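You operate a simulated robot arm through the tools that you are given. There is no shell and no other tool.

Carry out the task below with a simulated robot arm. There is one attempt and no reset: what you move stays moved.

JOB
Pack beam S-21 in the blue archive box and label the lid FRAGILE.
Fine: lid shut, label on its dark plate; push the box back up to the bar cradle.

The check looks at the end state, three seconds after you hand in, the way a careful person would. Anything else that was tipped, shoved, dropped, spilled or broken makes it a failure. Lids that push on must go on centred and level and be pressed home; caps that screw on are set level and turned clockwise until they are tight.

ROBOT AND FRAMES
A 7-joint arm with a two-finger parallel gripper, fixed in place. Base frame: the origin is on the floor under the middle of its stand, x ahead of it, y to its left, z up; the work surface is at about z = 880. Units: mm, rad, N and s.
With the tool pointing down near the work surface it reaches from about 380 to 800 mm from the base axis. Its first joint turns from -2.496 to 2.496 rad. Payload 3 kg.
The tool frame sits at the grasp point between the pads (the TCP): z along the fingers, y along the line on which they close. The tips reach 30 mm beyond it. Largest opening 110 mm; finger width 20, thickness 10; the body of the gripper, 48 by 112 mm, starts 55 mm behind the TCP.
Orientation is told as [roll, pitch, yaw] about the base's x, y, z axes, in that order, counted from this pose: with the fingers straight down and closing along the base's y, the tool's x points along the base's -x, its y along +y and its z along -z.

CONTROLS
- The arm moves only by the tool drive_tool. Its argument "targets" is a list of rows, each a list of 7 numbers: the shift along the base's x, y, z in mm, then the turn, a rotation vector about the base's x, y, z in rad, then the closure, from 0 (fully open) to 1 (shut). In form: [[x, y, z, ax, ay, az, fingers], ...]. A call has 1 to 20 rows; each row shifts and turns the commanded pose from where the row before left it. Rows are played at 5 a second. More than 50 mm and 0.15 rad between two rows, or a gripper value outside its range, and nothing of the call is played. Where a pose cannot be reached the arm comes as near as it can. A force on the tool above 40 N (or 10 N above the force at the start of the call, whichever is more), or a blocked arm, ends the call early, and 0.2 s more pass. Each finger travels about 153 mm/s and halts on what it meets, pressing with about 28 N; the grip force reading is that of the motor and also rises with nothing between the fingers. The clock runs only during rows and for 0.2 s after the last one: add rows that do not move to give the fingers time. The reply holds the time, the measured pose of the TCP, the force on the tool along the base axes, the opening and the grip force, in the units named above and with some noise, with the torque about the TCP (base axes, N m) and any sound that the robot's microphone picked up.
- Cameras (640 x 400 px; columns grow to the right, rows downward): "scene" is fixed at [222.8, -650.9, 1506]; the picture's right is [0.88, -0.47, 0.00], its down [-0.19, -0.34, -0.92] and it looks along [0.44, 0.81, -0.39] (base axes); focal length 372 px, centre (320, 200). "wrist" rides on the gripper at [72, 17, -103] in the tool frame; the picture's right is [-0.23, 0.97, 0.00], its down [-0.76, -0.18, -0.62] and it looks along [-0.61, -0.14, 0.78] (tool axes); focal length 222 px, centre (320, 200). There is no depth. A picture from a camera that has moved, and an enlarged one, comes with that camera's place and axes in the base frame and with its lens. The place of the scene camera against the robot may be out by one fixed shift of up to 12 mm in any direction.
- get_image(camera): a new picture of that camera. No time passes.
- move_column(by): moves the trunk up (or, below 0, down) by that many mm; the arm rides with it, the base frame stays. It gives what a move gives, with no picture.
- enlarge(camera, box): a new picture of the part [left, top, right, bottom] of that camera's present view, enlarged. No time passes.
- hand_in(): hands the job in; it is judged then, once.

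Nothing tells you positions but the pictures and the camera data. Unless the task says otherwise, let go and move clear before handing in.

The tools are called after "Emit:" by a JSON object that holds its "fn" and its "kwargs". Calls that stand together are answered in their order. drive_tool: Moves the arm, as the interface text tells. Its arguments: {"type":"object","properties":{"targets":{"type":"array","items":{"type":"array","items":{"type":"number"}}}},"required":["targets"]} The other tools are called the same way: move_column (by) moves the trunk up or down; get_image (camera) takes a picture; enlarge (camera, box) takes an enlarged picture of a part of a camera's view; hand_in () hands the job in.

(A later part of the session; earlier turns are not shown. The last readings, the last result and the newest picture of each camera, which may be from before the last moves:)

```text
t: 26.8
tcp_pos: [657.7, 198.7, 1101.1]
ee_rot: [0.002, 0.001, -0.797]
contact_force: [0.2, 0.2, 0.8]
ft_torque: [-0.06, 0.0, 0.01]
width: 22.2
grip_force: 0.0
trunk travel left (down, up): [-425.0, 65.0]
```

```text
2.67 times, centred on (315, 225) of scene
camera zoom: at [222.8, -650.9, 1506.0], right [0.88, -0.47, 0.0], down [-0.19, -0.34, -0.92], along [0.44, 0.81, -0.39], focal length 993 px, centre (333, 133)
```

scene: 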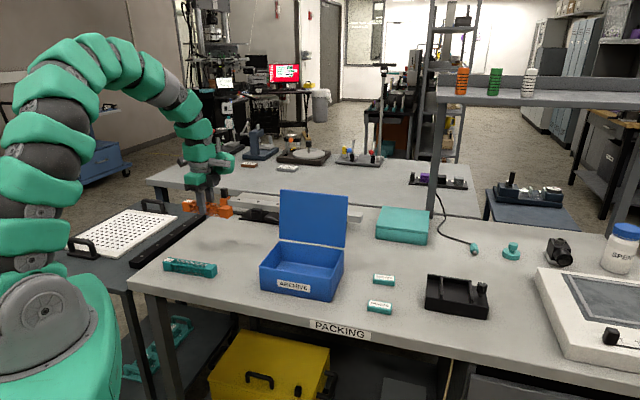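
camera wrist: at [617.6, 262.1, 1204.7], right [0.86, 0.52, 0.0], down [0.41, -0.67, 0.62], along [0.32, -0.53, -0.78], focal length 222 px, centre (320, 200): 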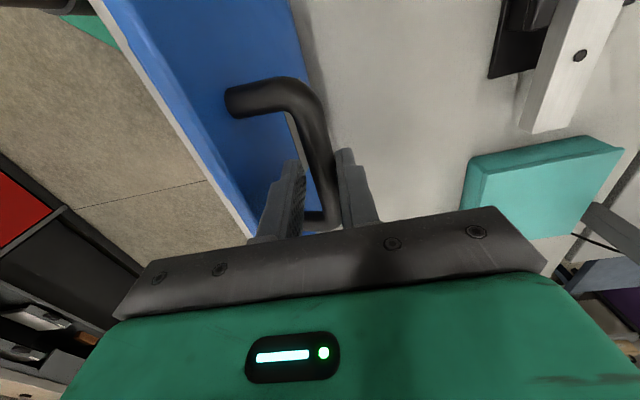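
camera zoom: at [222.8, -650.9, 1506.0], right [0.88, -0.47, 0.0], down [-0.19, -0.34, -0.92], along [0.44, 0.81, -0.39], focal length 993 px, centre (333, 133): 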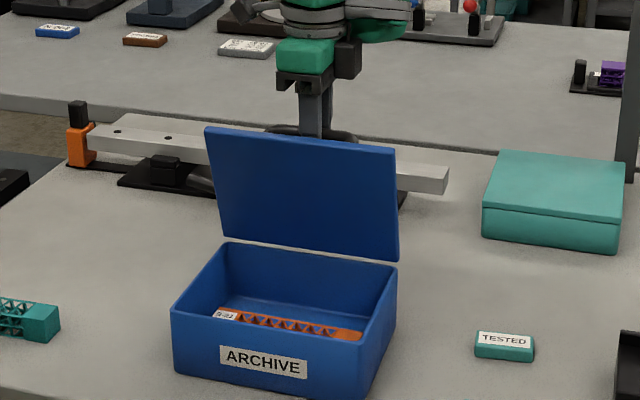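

The lid follows smoothly and the box has stayed put. Continuing the arc.

Emit:
{"fn": "drive_tool", "kwargs": {"targets": [[-13.8, -13.5, 1.1, 0, 0, 0, 0.8], [-13.9, -13.6, -1.9, 0, 0, 0, 0.8], [-13.4, -13.1, -4.7, 0, 0, 0, 0.8], [-12.9, -12.6, -7.4, 0, 0, 0, 0.8], [0, 0, 0, 0, 0, 0, 0.8]]}}

Emit:
{"fn": "get_image", "kwargs": {"camera": "wrist"}}

Emit:
{"fn": "enlarge", "kwargs": {"camera": "scene", "box": [230, 150, 400, 300]}}

```text
t: 28.0
tcp_pos: [601.0, 145.7, 1092.0]
ee_rot: [0.0, -0.002, -0.797]
contact_force: [0.1, 0.5, -0.1]
ft_torque: [0.02, 0.0, 0.0]
width: 22.2
grip_force: 0.0
trunk travel left (down, up): [-425.0, 65.0]
```

```text
taken
camera wrist: at [560.9, 210.4, 1194.5], right [0.86, 0.52, 0.0], down [0.41, -0.67, 0.62], along [0.32, -0.53, -0.78], focal length 222 px, centre (320, 200)
```

wrist: 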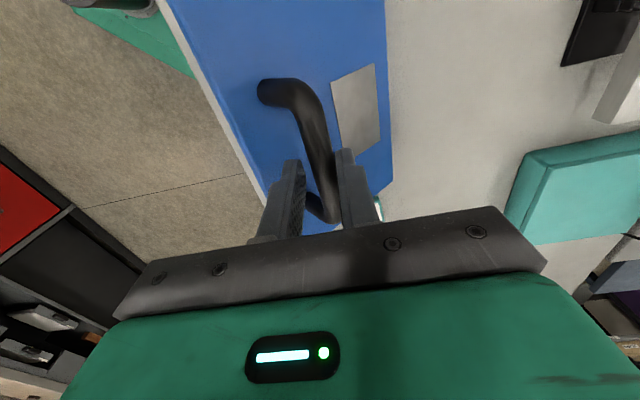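

```text
2.67 times, centred on (315, 225) of scene
camera zoom: at [222.8, -650.9, 1506.0], right [0.88, -0.47, 0.0], down [-0.19, -0.34, -0.92], along [0.44, 0.81, -0.39], focal length 993 px, centre (333, 133)
```

zoom: 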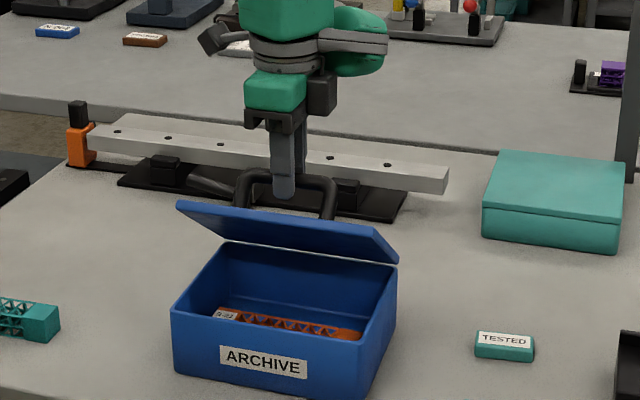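

Lid is about two-thirds down and still controlled. I'll continue toward shut.

Emit:
{"fn": "drive_tool", "kwargs": {"targets": [[-11.9, -11.6, -10, 0, 0, 0, 0.8], [-10.7, -10.5, -12.3, 0, 0, 0, 0.8], [-9.3, -9.1, -14.4, 0, 0, 0, 0.8], [0, 0, 0, 0, 0, 0, 0.8]]}}

Emit:
{"fn": "enlarge", "kwargs": {"camera": "scene", "box": [230, 150, 400, 300]}}

Emit:
{"fn": "get_image", "kwargs": {"camera": "wrist"}}

```text
t: 29.0
tcp_pos: [569.4, 114.3, 1054.8]
ee_rot: [-0.001, 0.001, -0.798]
contact_force: [0.9, 0.0, 0.7]
ft_torque: [0.02, -0.02, -0.02]
width: 21.9
grip_force: 0.1
trunk travel left (down, up): [-425.0, 65.0]
```

```text
2.67 times, centred on (315, 225) of scene
camera zoom: at [222.8, -650.9, 1506.0], right [0.88, -0.47, 0.0], down [-0.19, -0.34, -0.92], along [0.44, 0.81, -0.39], focal length 993 px, centre (333, 133)
```

zoom: 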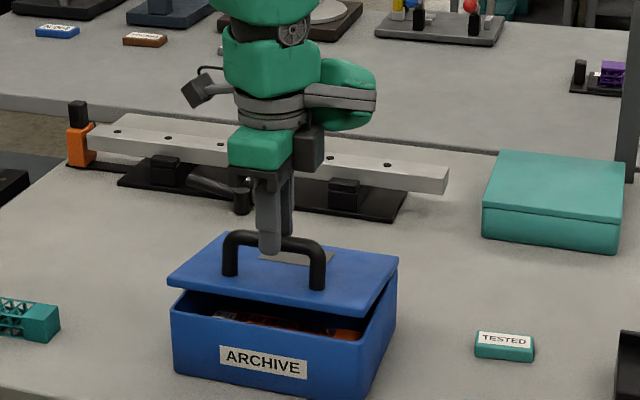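

```text
taken
camera wrist: at [529.8, 177.6, 1157.3], right [0.86, 0.52, 0.0], down [0.41, -0.67, 0.62], along [0.32, -0.53, -0.78], focal length 222 px, centre (320, 200)
```

wrist: 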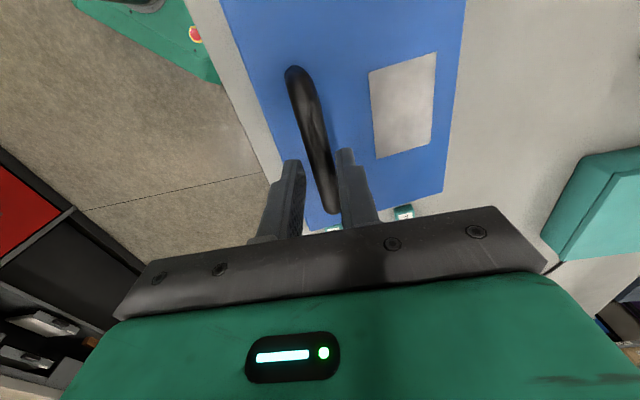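

The lid is down to roughly 15°, and its hinge has some friction. I'll finish the arc, then press the handle down from above.

Emit:
{"fn": "drive_tool", "kwargs": {"targets": [[-7.7, -7.5, -16.2, 0, 0, 0, 0.8], [-5.9, -5.8, -17.6, 0, 0, 0, 0.8], [0, 0, 0, 0, 0, 0, 0.8]]}}

Emit:
{"fn": "enlarge", "kwargs": {"camera": "scene", "box": [230, 170, 370, 310]}}

Emit:
{"fn": "get_image", "kwargs": {"camera": "wrist"}}

```text
t: 29.8
tcp_pos: [557.5, 101.3, 1021.0]
ee_rot: [-0.003, -0.001, -0.797]
contact_force: [-0.7, 0.0, 0.1]
ft_torque: [-0.01, 0.02, 0.01]
width: 22.3
grip_force: 0.0
trunk travel left (down, up): [-425.0, 65.0]
```

```text
2.86 times, centred on (300, 240) of scene
camera zoom: at [222.8, -650.9, 1506.0], right [0.88, -0.47, 0.0], down [-0.19, -0.34, -0.92], along [0.44, 0.81, -0.39], focal length 1064 px, centre (377, 86)
```

zoom: 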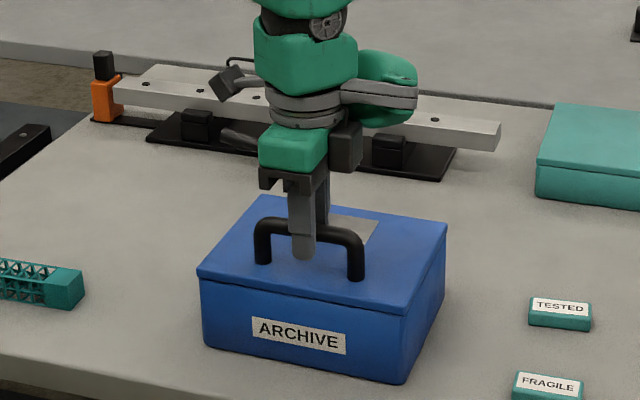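

```text
taken
camera wrist: at [517.7, 164.4, 1123.2], right [0.86, 0.52, 0.0], down [0.41, -0.67, 0.62], along [0.32, -0.53, -0.78], focal length 222 px, centre (320, 200)
```

wrist: 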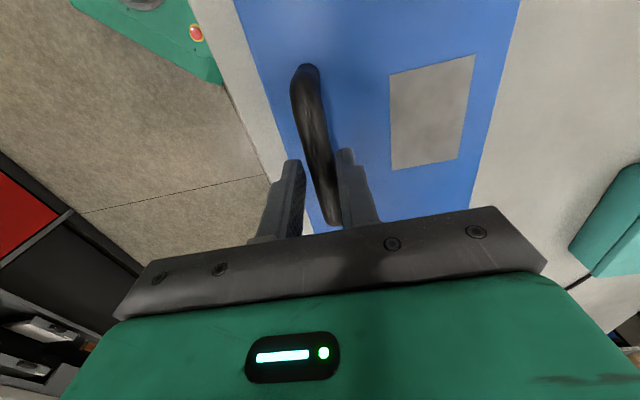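

The lid looks shut. I'll open slightly, lift off the handle and inspect the seam.

Emit:
{"fn": "drive_tool", "kwargs": {"targets": [[0, 0, 0, 0, 0, 0, 0.65], [0, 0, 20, 0, 0, 0, 0.65], [0, 0, 40, 0, 0, 0, 0.65], [0, 0, 40, 0, 0, 0, 0.65], [0, 0, 0, 0, 0, 0, 0.65]]}}

Emit:
{"fn": "enlarge", "kwargs": {"camera": "scene", "box": [250, 220, 360, 305]}}

Emit:
{"fn": "get_image", "kwargs": {"camera": "wrist"}}

```text
t: 31.0
tcp_pos: [559.1, 101.4, 1119.7]
ee_rot: [0.001, -0.001, -0.798]
contact_force: [-0.5, 0.0, 0.2]
ft_torque: [0.0, -0.01, 0.02]
width: 38.5
grip_force: 0.1
trunk travel left (down, up): [-425.0, 65.0]
```

```text
4.71 times, centred on (305, 262) of scene
camera zoom: at [222.8, -650.9, 1506.0], right [0.88, -0.47, 0.0], down [-0.19, -0.34, -0.92], along [0.44, 0.81, -0.39], focal length 1752 px, centre (391, -94)
```

zoom: 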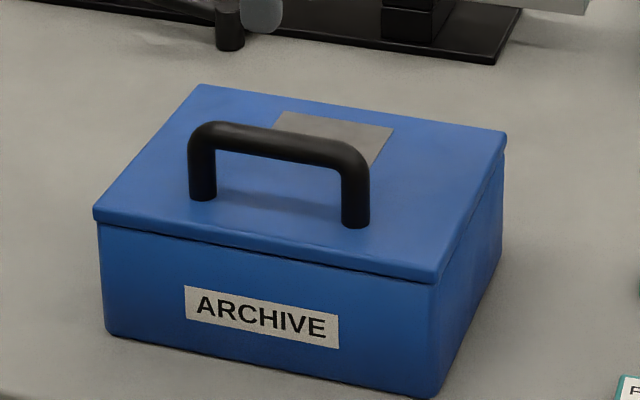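

```text
taken
camera wrist: at [519.2, 165.0, 1222.7], right [0.86, 0.52, 0.0], down [0.41, -0.67, 0.62], along [0.32, -0.53, -0.78], focal length 222 px, centre (320, 200)
```

wrist: 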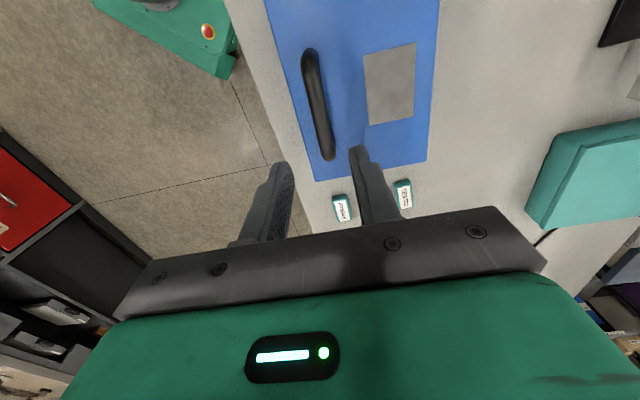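

The lid looks level and seated. I'll close the fingers and press lightly on the handle centre to make sure it's home.

Emit:
{"fn": "drive_tool", "kwargs": {"targets": [[0, 0, 0, 0, 0, 0, 1], [0, 0, -30, 0, 0, 0, 1], [0, 0, -30, 0, 0, 0, 1], [0, 0, -12, 0, 0, 0, 1], [0, 0, 0, 0, 0, 0, 1]]}}

Emit:
{"fn": "get_image", "kwargs": {"camera": "wrist"}}

Emit:
{"fn": "enlarge", "kwargs": {"camera": "scene", "box": [250, 220, 360, 305]}}

```text
t: 32.2
tcp_pos: [558.1, 103.8, 1048.2]
ee_rot: [0.0, 0.0, -0.797]
contact_force: [0.5, -0.2, 0.3]
ft_torque: [0.04, -0.02, 0.0]
width: 0.0
grip_force: 28.7
trunk travel left (down, up): [-425.0, 65.0]
```

```text
taken
camera wrist: at [518.3, 166.7, 1150.5], right [0.86, 0.52, 0.0], down [0.41, -0.67, 0.62], along [0.32, -0.53, -0.78], focal length 222 px, centre (320, 200)
```

wrist: 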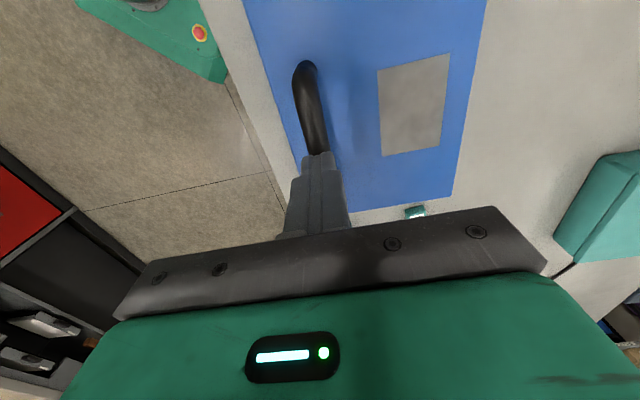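

```text
4.71 times, centred on (305, 262) of scene
camera zoom: at [222.8, -650.9, 1506.0], right [0.88, -0.47, 0.0], down [-0.19, -0.34, -0.92], along [0.44, 0.81, -0.39], focal length 1752 px, centre (391, -94)
```

zoom: 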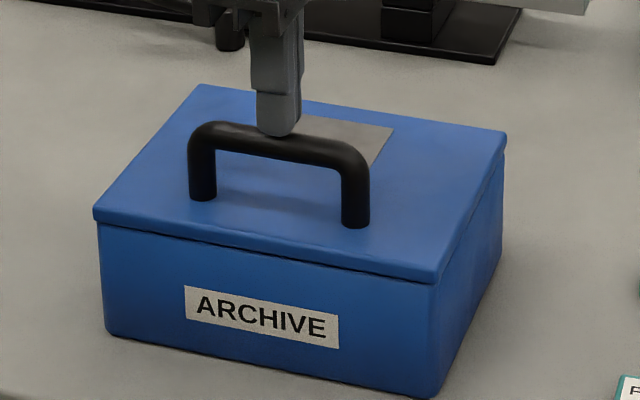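

The fingertips are directly above the handle bar. Pressing in small steps.

Emit:
{"fn": "drive_tool", "kwargs": {"targets": [[0, 0, -4, 0, 0, 0, 1], [0, 0, -3, 0, 0, 0, 1], [0, 0, -2, 0, 0, 0, 1], [0, 0, 0, 0, 0, 0, 1]]}}

```text
t: 33.0
tcp_pos: [559.3, 103.0, 1044.0]
ee_rot: [0.007, -0.005, -0.799]
contact_force: [-5.5, -2.1, 21.3]
ft_torque: [0.09, 0.32, 0.16]
width: 0.1
grip_force: 27.4
trunk travel left (down, up): [-425.0, 65.0]
stopped in row 3: the force on the tool passed its limit at 44 N (the readings are from after the stop); the commanded pose is now the measured one
```

The handle is solid under a press that peaked at 44 N, so the lid is fully shut. Lifting away now and checking the box.

Emit:
{"fn": "drive_tool", "kwargs": {"targets": [[0, 0, 15, 0, 0, 0, 1], [0, 0, 40, 0, 0, 0, 1], [0, 0, 45, 0, 0, 0, 0.8], [0, 0, 30, 0, 0, 0, 0.6], [0, 0, 0, 0, 0, 0, 0.6]]}}

Emit:
{"fn": "get_image", "kwargs": {"camera": "wrist"}}

Emit:
{"fn": "enlarge", "kwargs": {"camera": "scene", "box": [250, 220, 360, 305]}}

```text
t: 34.2
tcp_pos: [557.3, 102.9, 1172.7]
ee_rot: [0.003, -0.003, -0.798]
contact_force: [-0.4, 0.2, 0.8]
ft_torque: [0.0, -0.03, -0.01]
width: 43.9
grip_force: 0.1
trunk travel left (down, up): [-425.0, 65.0]
```

```text
taken
camera wrist: at [516.7, 167.2, 1275.2], right [0.86, 0.52, 0.0], down [0.4, -0.67, 0.62], along [0.33, -0.53, -0.78], focal length 222 px, centre (320, 200)
```

wrist: 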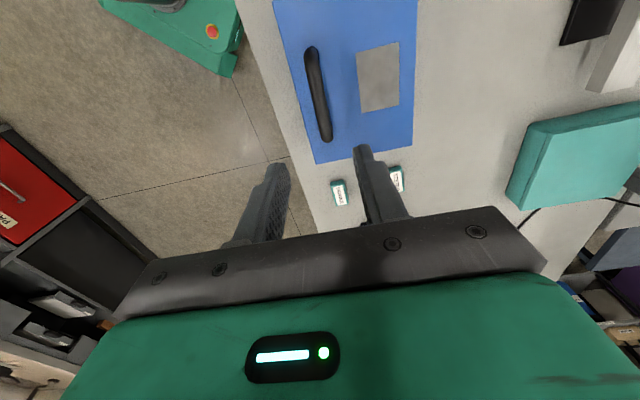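

```text
4.71 times, centred on (305, 262) of scene
camera zoom: at [222.8, -650.9, 1506.0], right [0.88, -0.47, 0.0], down [-0.19, -0.34, -0.92], along [0.44, 0.81, -0.39], focal length 1752 px, centre (391, -94)
```

zoom: 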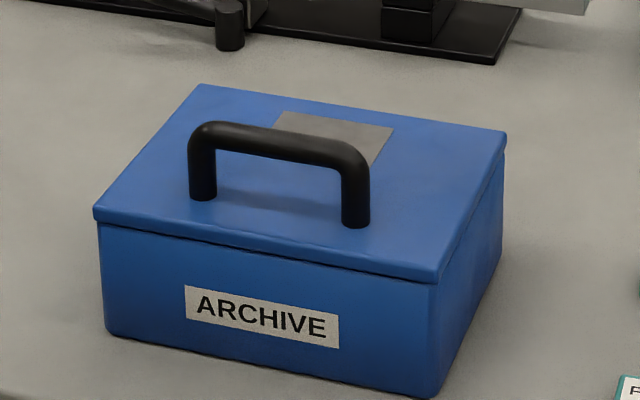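

The box is unmoved and the lid is shut. The plate measures about 51 × 68 mm, centred at n≈546 and t≈314. Now I'll go to the FRAGILE block at about (700, -53).

Emit:
{"fn": "drive_tool", "kwargs": {"targets": [[28, -31, 0, -0.003, 0.003, 0, 0.5], [28, -31, 0, 0, 0, 0, 0.4], [28, -31, 0, 0, 0, 0, 0.4], [28, -31, -10, 0, 0, 0, 0.4], [28, -32, -20, 0, 0, 0, 0.4], [0, 0, -45, 0, 0, 0, 0.4], [0, 0, -45, 0, 0, 0, 0.4], [0, 0, 0, 0, 0, 0, 0.4], [0, 0, 0, 0, 0, 0, 0.4]]}}

Emit:
{"fn": "get_image", "kwargs": {"camera": "wrist"}}

Emit:
{"fn": "enlarge", "kwargs": {"camera": "wrist", "box": [240, 60, 420, 230]}}

Emit:
{"fn": "enlarge", "kwargs": {"camera": "scene", "box": [320, 200, 480, 320]}}

```text
t: 36.2
tcp_pos: [699.3, -52.5, 1055.1]
ee_rot: [0.0, -0.004, -0.798]
contact_force: [-0.5, -0.4, 0.4]
ft_torque: [0.0, 0.0, 0.03]
width: 66.1
grip_force: 0.0
trunk travel left (down, up): [-425.0, 65.0]
```

```text
taken
camera wrist: at [659.2, 11.8, 1156.9], right [0.86, 0.52, 0.0], down [0.4, -0.67, 0.63], along [0.32, -0.53, -0.78], focal length 222 px, centre (320, 200)
```

wrist: 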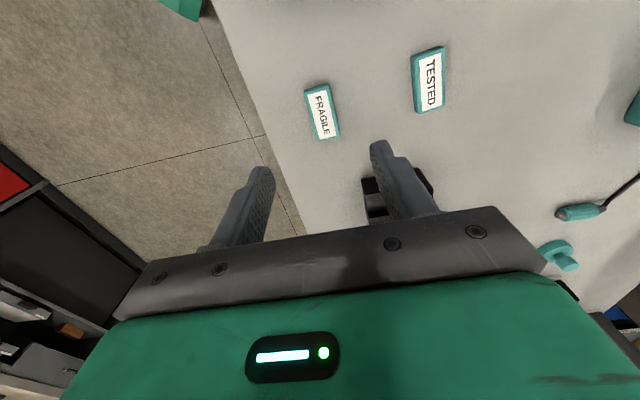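

```text
2.35 times, centred on (330, 145) of wrist
camera zoom: at [659.2, 11.8, 1156.9], right [0.86, 0.52, 0.0], down [0.4, -0.67, 0.63], along [0.32, -0.53, -0.78], focal length 523 px, centre (296, 329)
```

zoom: 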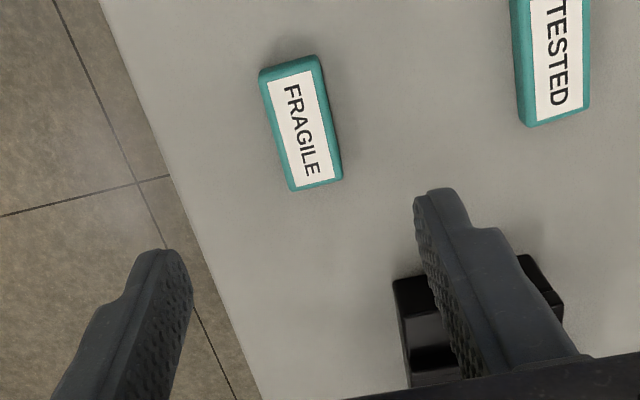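

```text
3.33 times, centred on (400, 260) of scene
camera zoom: at [222.8, -650.9, 1506.0], right [0.88, -0.47, 0.0], down [-0.19, -0.34, -0.92], along [0.44, 0.81, -0.39], focal length 1241 px, centre (53, 0)
```

zoom: 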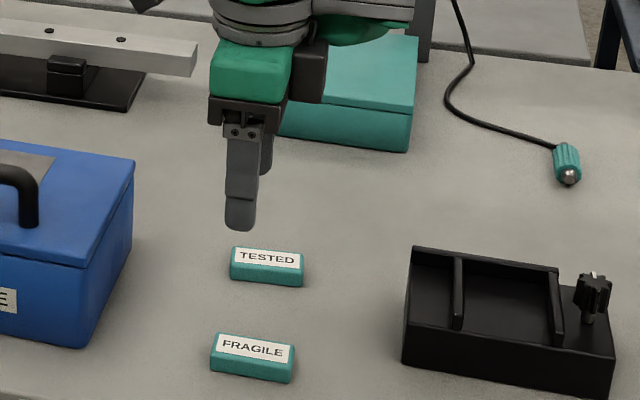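

The FRAGILE block is about 59 × 27 mm, aligned with the box and centred at (706, -57). I'll align the gripper and descend around it.

Emit:
{"fn": "drive_tool", "kwargs": {"targets": [[8.8, -5.4, 0, 0, 0, 0, 0.45], [0, 0, -40, 0, 0, 0, 0.45], [0, 0, -40, 0, 0, 0, 0.45], [0, 0, -25, 0, 0, 0, 0.45], [0, 0, 0, 0, 0, 0, 0.45], [0, 0, 0, 0, 0, 0, 0.45]]}}

Emit:
{"fn": "get_image", "kwargs": {"camera": "wrist"}}

Emit:
{"fn": "enlarge", "kwargs": {"camera": "scene", "box": [340, 240, 440, 320]}}

```text
t: 37.6
tcp_pos: [707.2, -55.3, 947.0]
ee_rot: [0.001, -0.004, -0.797]
contact_force: [-0.1, 1.3, -0.1]
ft_torque: [0.0, -0.04, 0.01]
width: 60.7
grip_force: 0.1
trunk travel left (down, up): [-425.0, 65.0]
```

```text
taken
camera wrist: at [666.1, 8.6, 1049.8], right [0.86, 0.52, 0.0], down [0.4, -0.67, 0.63], along [0.32, -0.53, -0.78], focal length 222 px, centre (320, 200)
```

wrist: 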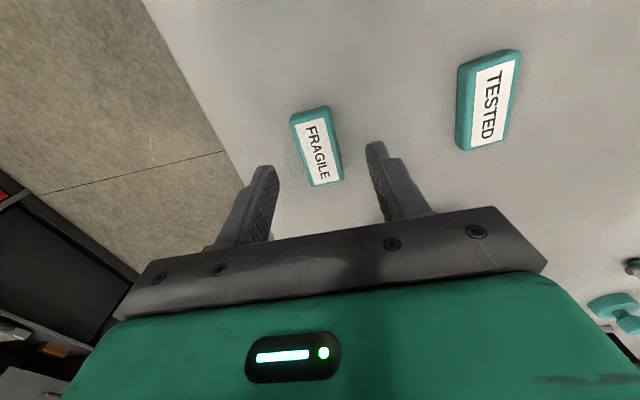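

```text
5.00 times, centred on (390, 280) of scene
camera zoom: at [222.8, -650.9, 1506.0], right [0.88, -0.47, 0.0], down [-0.19, -0.34, -0.92], along [0.44, 0.81, -0.39], focal length 1862 px, centre (-30, -200)
```

zoom: 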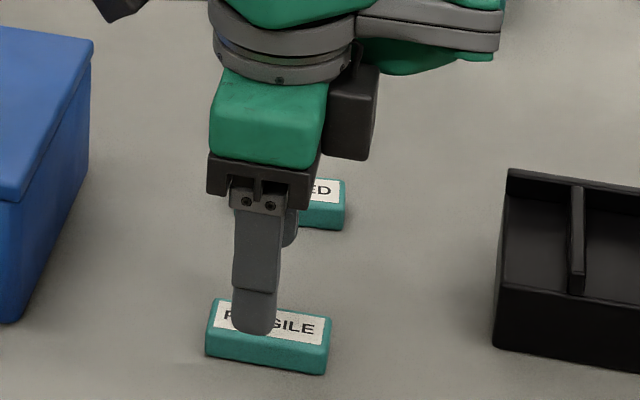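

Alignment is within about 2 mm. Lowering to z≈914 and closing on the block.

Emit:
{"fn": "drive_tool", "kwargs": {"targets": [[1, -1, -18, 0, 0.003, 0, 0.45], [0, 0, -15, 0, 0, 0, 0.45], [0, 0, 0, 0, 0, 0, 0.45], [0, 0, 0, 0, 0, 0, 0.6], [0, 0, 0, 0, 0, 0, 0.72], [0, 0, 0, 0, 0, 0, 0.82], [0, 0, 0, 0, 0, 0, 0.82]]}}

Emit:
{"fn": "get_image", "kwargs": {"camera": "wrist"}}

```text
t: 39.2
tcp_pos: [707.5, -57.1, 912.3]
ee_rot: [-0.003, -0.002, -0.797]
contact_force: [1.2, 0.3, 0.3]
ft_torque: [0.0, 0.01, -0.02]
width: 28.8
grip_force: 27.8
trunk travel left (down, up): [-425.0, 65.0]
```

```text
taken
camera wrist: at [667.9, 6.8, 1015.8], right [0.86, 0.52, 0.0], down [0.41, -0.67, 0.62], along [0.32, -0.53, -0.78], focal length 222 px, centre (320, 200)
```

wrist: 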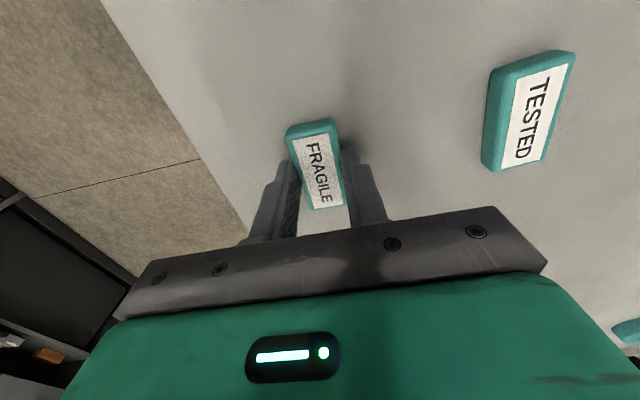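

Gripped at 28.8 mm. I'll lift straight up and carry the block over the lid plate at about (610, 157).

Emit:
{"fn": "drive_tool", "kwargs": {"targets": [[0, 0, 10, 0, 0, 0, 0.85], [0, 0, 30, 0, 0, 0, 0.85], [0, 0, 40, 0, 0, 0, 0.85], [0, 0, 40, 0, 0, 0, 0.85], [0, 0, 40, 0, 0, 0, 0.85], [0, 0, 37, 0, 0, 0, 0.85], [-16, 35.6, 0, 0, 0, 0, 0.85], [-16, 35.6, 0, 0, 0, 0, 0.85], [-16, 35.6, 0, 0, 0, 0, 0.85], [-16, 35.7, 0, 0, 0, 0, 0.85], [-16, 35.7, 0, 0, 0, 0, 0.85], [-16, 35.7, 0, 0, 0, 0, 0.85], [0, 0, 0, 0, 0, 0, 0.85], [0, 0, 0, 0, 0, 0, 0.85]]}}

Emit:
{"fn": "get_image", "kwargs": {"camera": "wrist"}}

Emit:
{"fn": "enlarge", "kwargs": {"camera": "wrist", "box": [200, 0, 440, 230]}}

Emit:
{"fn": "enlarge", "kwargs": {"camera": "scene", "box": [230, 170, 370, 310]}}

```text
t: 42.2
tcp_pos: [615.0, 152.4, 1110.6]
ee_rot: [-0.002, -0.002, -0.799]
contact_force: [-0.6, 0.0, -0.5]
ft_torque: [-0.01, 0.03, 0.02]
width: 28.9
grip_force: 28.3
trunk travel left (down, up): [-425.0, 65.0]
```

```text
taken
camera wrist: at [575.1, 216.5, 1213.7], right [0.86, 0.52, 0.0], down [0.41, -0.67, 0.62], along [0.32, -0.54, -0.78], focal length 222 px, centre (320, 200)
```

wrist: 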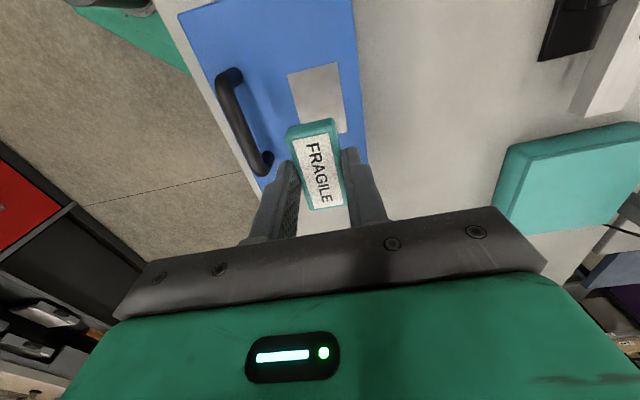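

```text
1.74 times, centred on (320, 115) of wrist
camera zoom: at [575.1, 216.5, 1213.7], right [0.86, 0.52, 0.0], down [0.41, -0.67, 0.62], along [0.32, -0.54, -0.78], focal length 386 px, centre (320, 348)
```

zoom: 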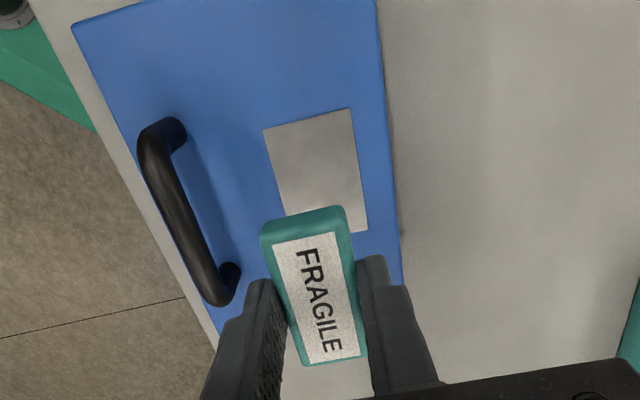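

```text
2.86 times, centred on (300, 240) of scene
camera zoom: at [222.8, -650.9, 1506.0], right [0.88, -0.47, 0.0], down [-0.19, -0.34, -0.92], along [0.44, 0.81, -0.39], focal length 1064 px, centre (377, 86)
```

zoom: 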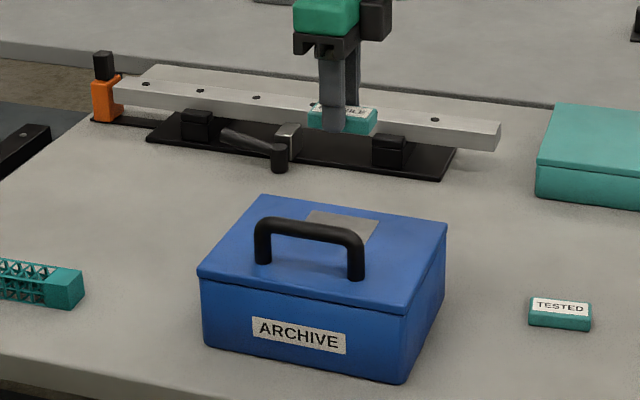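

The block is within 3 mm of the plate centre. I'll correct that and descend to just above the plate.

Emit:
{"fn": "drive_tool", "kwargs": {"targets": [[-1.4, 2.8, -20, 0, 0, 0, 0.85], [0, 0, -35, 0, 0, 0, 0.85], [0, 0, -30, 0, 0, 0, 0.85], [0, 0, -13, 0, 0, 0, 0.85], [0, 0, 0, 0, 0, 0, 0.85], [0, 0, 0, 0, 0, 0, 0.85]]}}

Emit:
{"fn": "get_image", "kwargs": {"camera": "wrist"}}

Emit:
{"fn": "enlarge", "kwargs": {"camera": "scene", "box": [260, 210, 360, 290]}}

```text
t: 43.6
tcp_pos: [612.8, 157.4, 1012.7]
ee_rot: [-0.001, -0.002, -0.798]
contact_force: [-0.7, 0.5, -0.3]
ft_torque: [0.0, 0.01, 0.0]
width: 28.9
grip_force: 28.2
trunk travel left (down, up): [-425.0, 65.0]
```

```text
taken
camera wrist: at [573.2, 222.0, 1115.3], right [0.86, 0.52, 0.0], down [0.41, -0.67, 0.62], along [0.32, -0.53, -0.78], focal length 222 px, centre (320, 200)
```

wrist: 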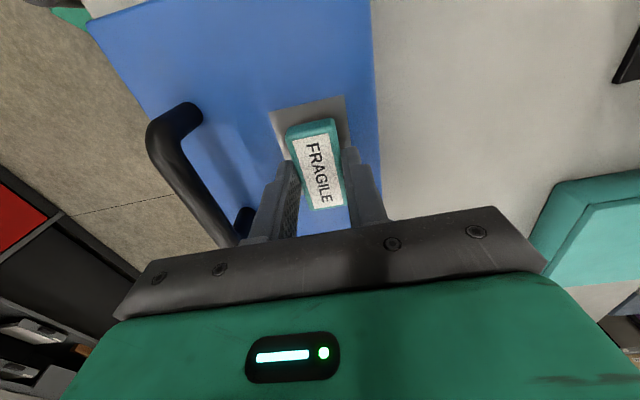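

```text
5.00 times, centred on (310, 250) of scene
camera zoom: at [222.8, -650.9, 1506.0], right [0.88, -0.47, 0.0], down [-0.19, -0.34, -0.92], along [0.44, 0.81, -0.39], focal length 1862 px, centre (370, -50)
```

zoom: 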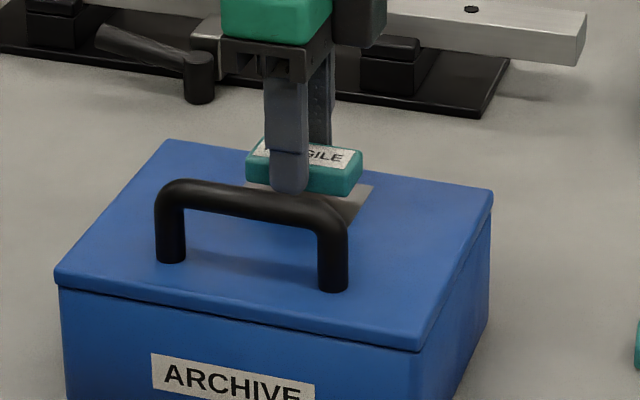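

The block is nearly centred over the plate. After a small trim, I'll lower gently until contact.

Emit:
{"fn": "drive_tool", "kwargs": {"targets": [[-0.5, -2, -4, 0, 0, 0, 0.85], [0, 0, -3, 0, 0, 0, 0.85], [0, 0, -1.5, 0, 0, 0, 0.85], [0, 0, 0, 0, 0, 0, 0.85]]}}

```text
t: 44.6
tcp_pos: [611.5, 156.4, 1004.1]
ee_rot: [-0.002, -0.003, -0.796]
contact_force: [-0.3, 1.3, -0.5]
ft_torque: [-0.01, -0.01, 0.0]
width: 28.7
grip_force: 27.8
trunk travel left (down, up): [-425.0, 65.0]
```

Emit:
{"fn": "drive_tool", "kwargs": {"targets": [[0, 0, -1, 0, 0, 0, 0.85], [0, 0, 0, 0, 0, 0, 0.85]]}}

Emit:
{"fn": "enlarge", "kwargs": {"camera": "scene", "box": [280, 220, 340, 270]}}

```text
t: 45.2
tcp_pos: [611.6, 156.1, 1003.2]
ee_rot: [0.0, -0.002, -0.797]
contact_force: [1.3, -1.6, 5.5]
ft_torque: [-0.02, -0.05, 0.01]
width: 28.9
grip_force: 28.3
trunk travel left (down, up): [-425.0, 65.0]
```

```text
8.00 times, centred on (310, 245) of scene
camera zoom: at [222.8, -650.9, 1506.0], right [0.88, -0.47, 0.0], down [-0.19, -0.34, -0.92], along [0.44, 0.81, -0.39], focal length 2979 px, centre (400, -160)
```

zoom: 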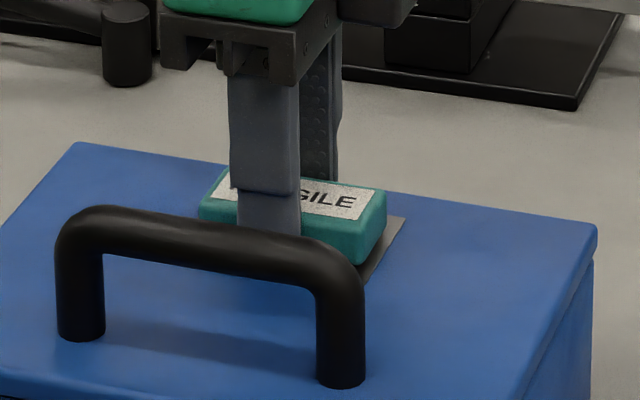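

Emit:
{"fn": "enlarge", "kwargs": {"camera": "scene", "box": [298, 235, 338, 260]}}

Emit:
{"fn": "enlarge", "kwargs": {"camera": "wrist", "box": [240, 60, 400, 230]}}

```text
16.00 times, centred on (318, 248) of scene
camera zoom: at [222.8, -650.9, 1506.0], right [0.88, -0.47, 0.0], down [-0.19, -0.34, -0.92], along [0.44, 0.81, -0.39], focal length 5957 px, centre (352, -560)
```

zoom: 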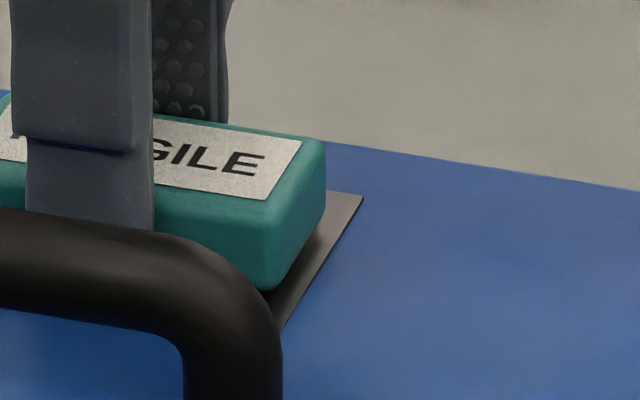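

```text
2.35 times, centred on (320, 145) of wrist
camera zoom: at [571.3, 219.9, 1105.3], right [0.86, 0.52, 0.0], down [0.4, -0.67, 0.62], along [0.32, -0.53, -0.78], focal length 523 px, centre (320, 329)
```

zoom: 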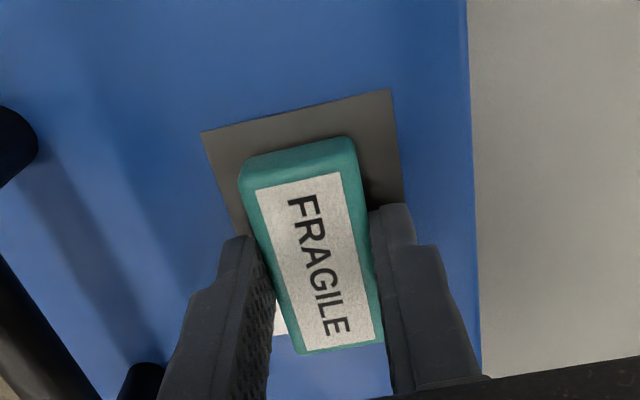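

The block sits wholly within the plate, well centred. Releasing and lifting.

Emit:
{"fn": "drive_tool", "kwargs": {"targets": [[0, 0, 0, 0, 0, 0, 0.72], [0, 0, 0, 0, 0, 0, 0.65], [0, 0, 0, 0, 0, 0, 0.6], [0, 0, 10, 0, 0, 0, 0.6], [0, 0, 30, 0, 0, 0, 0.6], [0, 0, 40, 0, 0, 0, 0.6], [0, 0, 40, 0, 0, 0, 0.6], [0, 0, 0, 0, 0, 0, 0.6]]}}

Emit:
{"fn": "get_image", "kwargs": {"camera": "wrist"}}

Emit:
{"fn": "enlarge", "kwargs": {"camera": "scene", "box": [260, 210, 360, 290]}}

```text
t: 47.0
tcp_pos: [614.1, 157.8, 1124.1]
ee_rot: [-0.001, -0.002, -0.798]
contact_force: [-0.1, 0.1, 0.2]
ft_torque: [0.02, 0.01, -0.06]
width: 43.8
grip_force: 0.0
trunk travel left (down, up): [-425.0, 65.0]
```

```text
taken
camera wrist: at [573.6, 220.7, 1227.5], right [0.86, 0.52, 0.0], down [0.41, -0.67, 0.62], along [0.32, -0.53, -0.78], focal length 222 px, centre (320, 200)
```

wrist: 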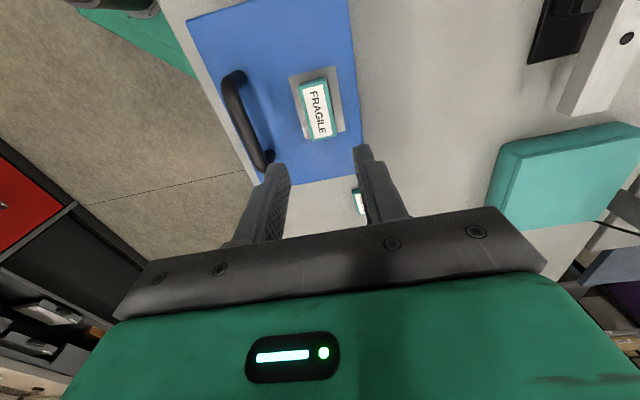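

```text
5.00 times, centred on (310, 250) of scene
camera zoom: at [222.8, -650.9, 1506.0], right [0.88, -0.47, 0.0], down [-0.19, -0.34, -0.92], along [0.44, 0.81, -0.39], focal length 1862 px, centre (370, -50)
```

zoom: 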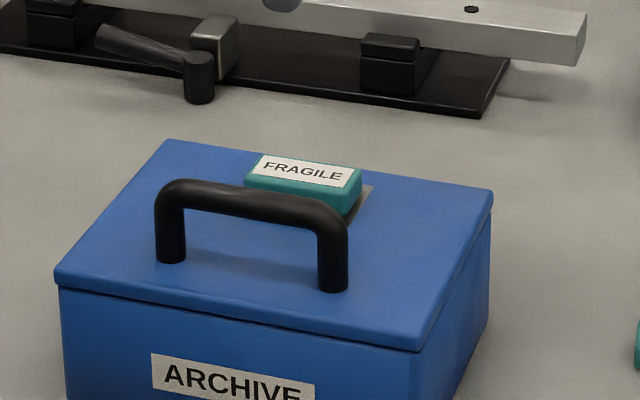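

Emit:
{"fn": "enlarge", "kwargs": {"camera": "wrist", "box": [260, 50, 380, 160]}}

Emit:
{"fn": "enlarge", "kwargs": {"camera": "scene", "box": [200, 180, 360, 250]}}

Emit:
{"fn": "enlarge", "kwargs": {"camera": "wrist", "box": [440, 0, 640, 120]}}

```text
3.64 times, centred on (320, 105) of wrist
camera zoom: at [573.6, 220.7, 1227.5], right [0.86, 0.52, 0.0], down [0.41, -0.67, 0.62], along [0.32, -0.53, -0.78], focal length 808 px, centre (320, 546)
```

zoom: 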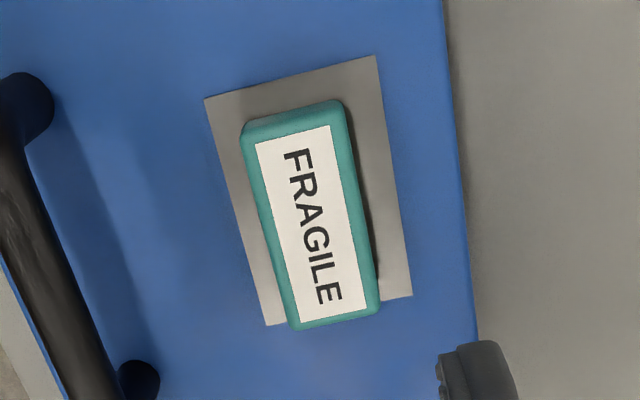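

```text
4.00 times, centred on (280, 215) of scene
camera zoom: at [222.8, -650.9, 1506.0], right [0.88, -0.47, 0.0], down [-0.19, -0.34, -0.92], along [0.44, 0.81, -0.39], focal length 1489 px, centre (480, 140)
```

zoom: 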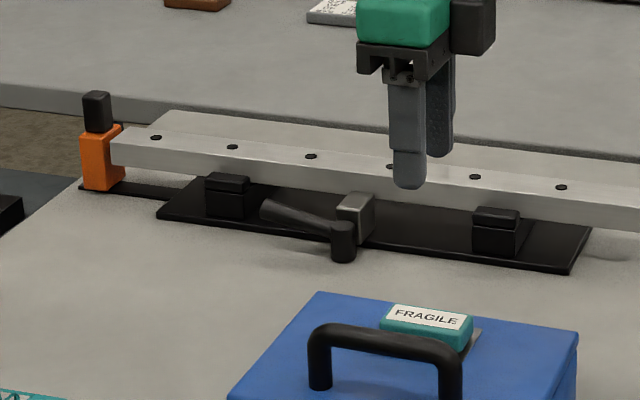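

```text
3.20 times, centred on (540, 60) of wrist
camera zoom: at [573.6, 220.7, 1227.5], right [0.86, 0.52, 0.0], down [0.41, -0.67, 0.62], along [0.32, -0.53, -0.78], focal length 711 px, centre (-384, 648)
```

zoom: 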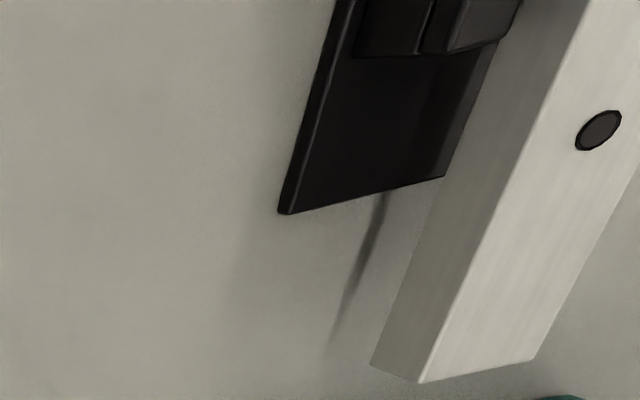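

The label lies inside the plate with margin on every side. The cradle front edge is at n≈822 and the box back at n≈594, so the push is about 228 mm. I'll turn the hand 90° with fingers spread and tilted forward, so two points push low on the front face and the body stays clear of the handle.

Emit:
{"fn": "drive_tool", "kwargs": {"targets": [[-9.45, -8.85, 0, 0, 0, 0.1428, 0.5], [-9.45, -8.85, 0, 0, 0, 0.1428, 0.4], [-9.45, -8.85, 0, 0, 0, 0.1428, 0.3], [-9.45, -8.85, 0, 0, 0, 0.1428, 0.2], [-9.45, -8.85, 0, 0, 0, 0.1428, 0.1], [-9.45, -8.85, 0, 0, 0, 0.1428, 0], [-9.45, -8.85, 0, 0, 0, 0.1428, 0], [-9.45, -8.85, 0, 0, 0, 0.1428, 0], [-9.45, -8.85, 0, 0, 0, 0.1428, 0], [-9.45, -8.85, 0, 0, 0, 0.1428, 0], [-9.45, -8.85, 0, 0, 0, 0.1428, 0], [0, 0, 0, 0.1014, -0.1037, 0, 0], [0, 0, 0, 0.1014, -0.1037, 0, 0], [0, 0, 0, 0.1014, -0.1037, 0, 0], [0, 0, 0, 0, 0, 0, 0], [0, 0, 0, 0, 0, 0, 0]]}}

Emit:
{"fn": "get_image", "kwargs": {"camera": "wrist"}}

Emit:
{"fn": "get_image", "kwargs": {"camera": "scene"}}

```text
t: 50.4
tcp_pos: [507.5, 59.7, 1122.6]
ee_rot: [-0.001, -0.436, 0.774]
contact_force: [0.0, -0.6, 0.5]
ft_torque: [0.0, 0.02, 0.02]
width: 109.8
grip_force: 0.0
trunk travel left (down, up): [-425.0, 65.0]
```

```text
taken
camera wrist: at [415.5, -4.7, 1186.0], right [-0.53, 0.84, 0.1], down [0.43, 0.17, 0.89], along [0.73, 0.51, -0.45], focal length 222 px, centre (320, 200)
```

wrist: 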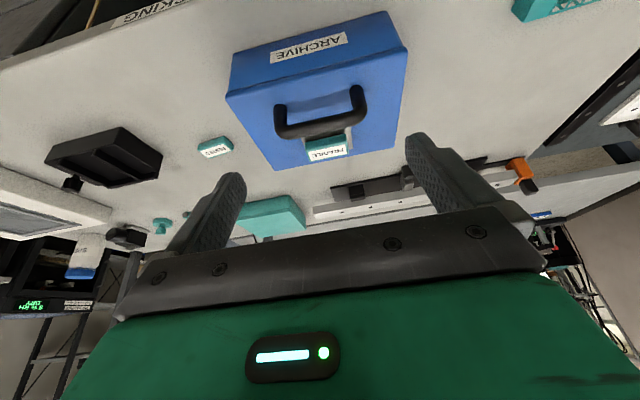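

```text
taken
```

scene: 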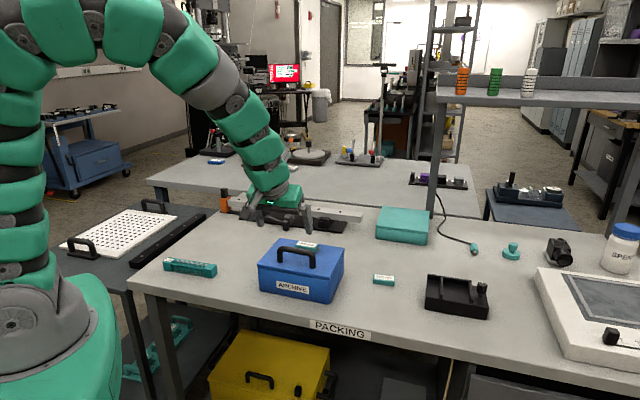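

The pose is as intended. I'll descend in front of the box to about z=935.

Emit:
{"fn": "drive_tool", "kwargs": {"targets": [[0, 0, -40, 0, 0, 0, 0], [0, 0, -40, 0, 0, 0, 0], [0, 0, -40, 0, 0, 0, 0], [0, 0, -40, 0, 0, 0, 0], [0, 0, -20, 0, 0, 0, 0], [0, 0, 0, 0, 0, 0, 0], [0, 0, 0, 0, 0, 0, 0]]}}

Emit:
{"fn": "get_image", "kwargs": {"camera": "wrist"}}

Emit:
{"fn": "enlarge", "kwargs": {"camera": "scene", "box": [200, 170, 370, 310]}}

```text
t: 52.0
tcp_pos: [506.2, 56.9, 942.6]
ee_rot: [0.001, -0.438, 0.775]
contact_force: [0.7, 0.0, -0.7]
ft_torque: [-0.02, -0.02, -0.04]
width: 110.1
grip_force: 0.1
trunk travel left (down, up): [-425.0, 65.0]
```

```text
taken
camera wrist: at [413.3, -6.5, 1004.8], right [-0.53, 0.84, 0.1], down [0.43, 0.17, 0.89], along [0.73, 0.51, -0.45], focal length 222 px, centre (320, 200)
```

wrist: 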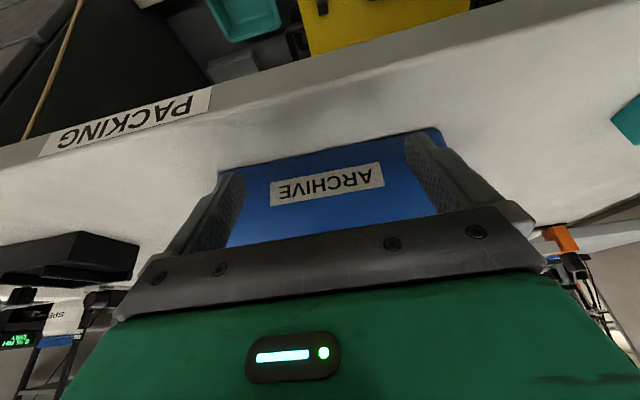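

```text
2.86 times, centred on (285, 240) of scene
camera zoom: at [222.8, -650.9, 1506.0], right [0.88, -0.47, 0.0], down [-0.19, -0.34, -0.92], along [0.44, 0.81, -0.39], focal length 1064 px, centre (420, 86)
```

zoom: 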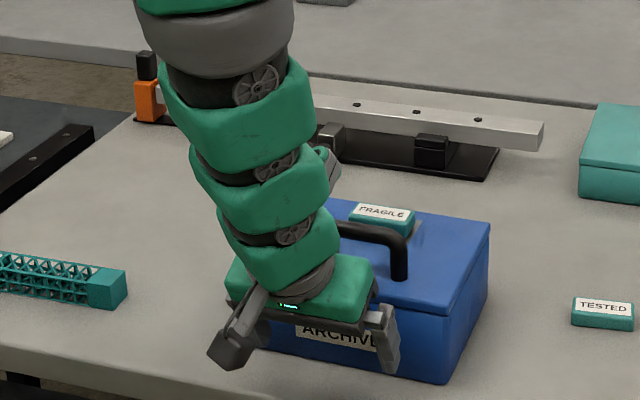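

The fingers straddle the front face with the hand body behind. I'll approach slowly until both fingers touch.

Emit:
{"fn": "drive_tool", "kwargs": {"targets": [[3.58, 3.5, -2, 0, 0, 0, 0], [3.58, 3.5, -2, 0, 0, 0, 0], [3.58, 3.5, 0, 0, 0, 0, 0], [2.15, 2.1, 0, 0, 0, 0, 0], [2.15, 2.1, 0, 0, 0, 0, 0], [2.15, 2.1, 0, 0, 0, 0, 0], [0, 0, 0, 0, 0, 0, 0]]}}

Emit:
{"fn": "enlarge", "kwargs": {"camera": "scene", "box": [240, 220, 350, 305]}}

Emit:
{"fn": "get_image", "kwargs": {"camera": "wrist"}}

```text
t: 53.6
tcp_pos: [524.0, 75.9, 938.7]
ee_rot: [0.001, -0.436, 0.774]
contact_force: [-1.9, -2.4, 0.4]
ft_torque: [0.01, 0.06, 0.02]
width: 110.1
grip_force: 0.0
trunk travel left (down, up): [-425.0, 65.0]
```

```text
4.71 times, centred on (295, 262) of scene
camera zoom: at [222.8, -650.9, 1506.0], right [0.88, -0.47, 0.0], down [-0.19, -0.34, -0.92], along [0.44, 0.81, -0.39], focal length 1752 px, centre (438, -94)
```

zoom: 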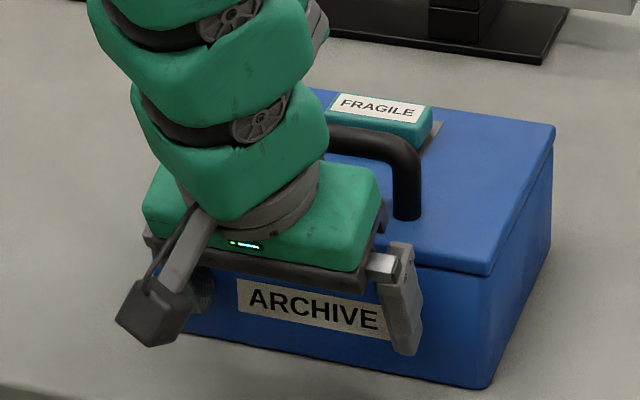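

```text
taken
camera wrist: at [432.8, 11.1, 1001.8], right [-0.53, 0.84, 0.1], down [0.43, 0.17, 0.89], along [0.73, 0.51, -0.45], focal length 222 px, centre (320, 200)
```

wrist: 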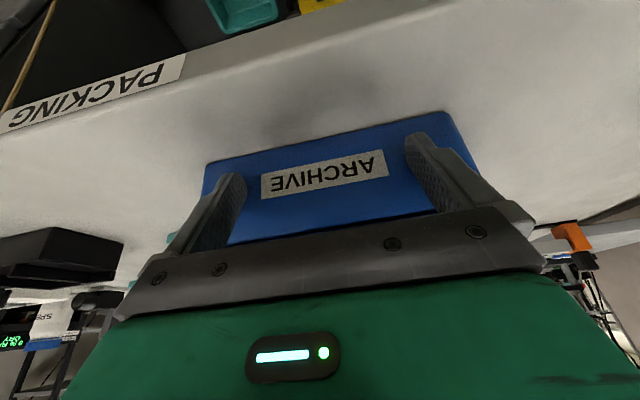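

A light force of about 3 N along n shows the box is in contact. I'll push on gently and watch it.

Emit:
{"fn": "drive_tool", "kwargs": {"targets": [[2.15, 2.1, 0, 0, 0, 0, 0], [2.15, 2.1, 0, 0, 0, 0, 0], [2.86, 2.8, 0, 0, 0, 0, 0], [2.86, 2.8, 0, 0, 0, 0, 0], [2.86, 2.8, 0, 0, 0, 0, 0], [2.86, 2.8, 0, 0, 0, 0, 0], [2.86, 2.8, 0, 0, 0, 0, 0]]}}

Emit:
{"fn": "get_image", "kwargs": {"camera": "scene"}}

Emit:
{"fn": "enlarge", "kwargs": {"camera": "scene", "box": [220, 170, 390, 300]}}

```text
t: 55.2
tcp_pos: [542.2, 94.3, 939.0]
ee_rot: [-0.002, -0.438, 0.772]
contact_force: [-0.1, 0.4, -0.4]
ft_torque: [0.01, -0.03, 0.02]
width: 110.0
grip_force: 0.2
trunk travel left (down, up): [-425.0, 65.0]
```

```text
taken
```

scene: 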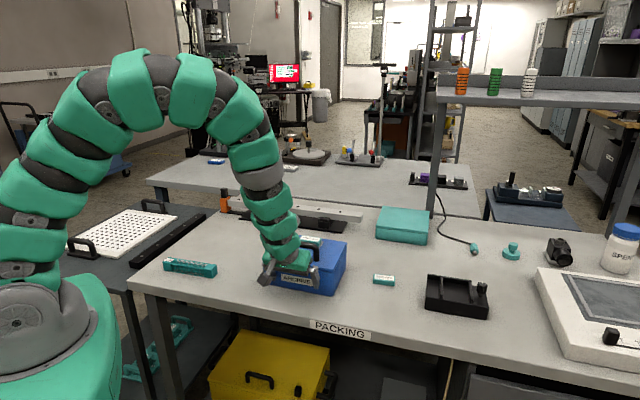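

```text
3.08 times, centred on (305, 235) of scene
camera zoom: at [222.8, -650.9, 1506.0], right [0.88, -0.47, 0.0], down [-0.19, -0.34, -0.92], along [0.44, 0.81, -0.39], focal length 1146 px, centre (366, 92)
```

zoom: 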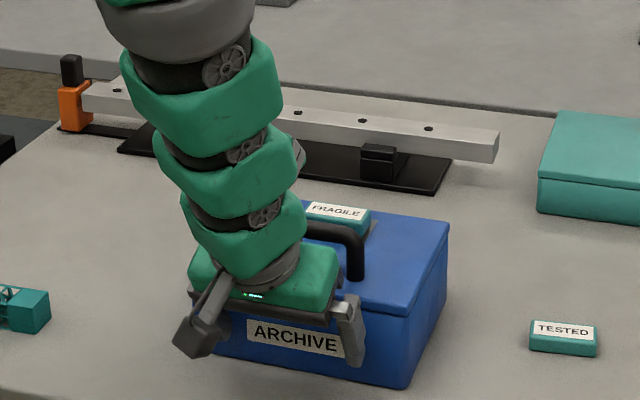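

The box slides smoothly with negligible force and the label is riding along. Continuing the push in moderate steps.

Emit:
{"fn": "drive_tool", "kwargs": {"targets": [[2.15, 2.1, 0, 0, 0, 0, 0], [3.58, 3.5, 0, 0, 0, 0, 0], [4.29, 4.19, 0, 0, 0, 0, 0], [4.29, 4.19, 0, 0, 0, 0, 0], [4.29, 4.19, 0, 0, 0, 0, 0], [4.29, 4.19, 0, 0, 0, 0, 0], [4.29, 4.19, 0, 0, 0, 0, 0], [4.29, 4.19, 0, 0, 0, 0, 0], [4.29, 4.19, 0, 0, 0, 0, 0], [4.29, 4.19, 0, 0, 0, 0, 0], [4.29, 4.19, 0, 0, 0, 0, 0], [4.29, 4.19, 0, 0, 0, 0, 0], [3.58, 3.5, 0, 0, 0, 0, 0], [2.15, 2.1, 0, 0, 0, 0, 0]]}}

Emit:
{"fn": "enlarge", "kwargs": {"camera": "scene", "box": [220, 170, 390, 300]}}

Emit:
{"fn": "get_image", "kwargs": {"camera": "wrist"}}

```text
t: 58.2
tcp_pos: [598.0, 147.1, 938.7]
ee_rot: [0.001, -0.436, 0.773]
contact_force: [-1.1, -1.0, 1.3]
ft_torque: [0.03, -0.01, -0.01]
width: 110.2
grip_force: 0.1
trunk travel left (down, up): [-425.0, 65.0]
```

```text
3.08 times, centred on (305, 235) of scene
camera zoom: at [222.8, -650.9, 1506.0], right [0.88, -0.47, 0.0], down [-0.19, -0.34, -0.92], along [0.44, 0.81, -0.39], focal length 1146 px, centre (366, 92)
```

zoom: 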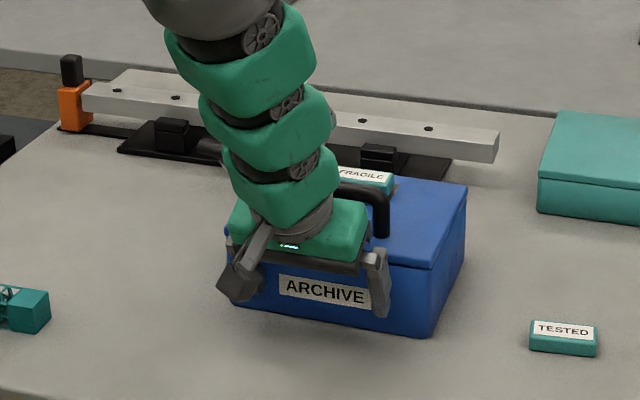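

```text
taken
camera wrist: at [506.2, 83.4, 1001.8], right [-0.53, 0.84, 0.1], down [0.43, 0.17, 0.89], along [0.73, 0.51, -0.45], focal length 222 px, centre (320, 200)
```

wrist: 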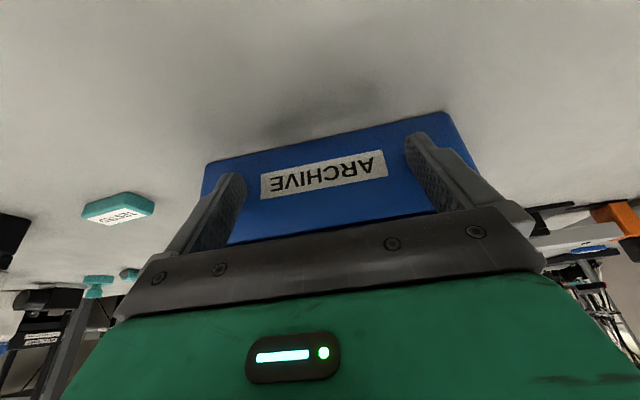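

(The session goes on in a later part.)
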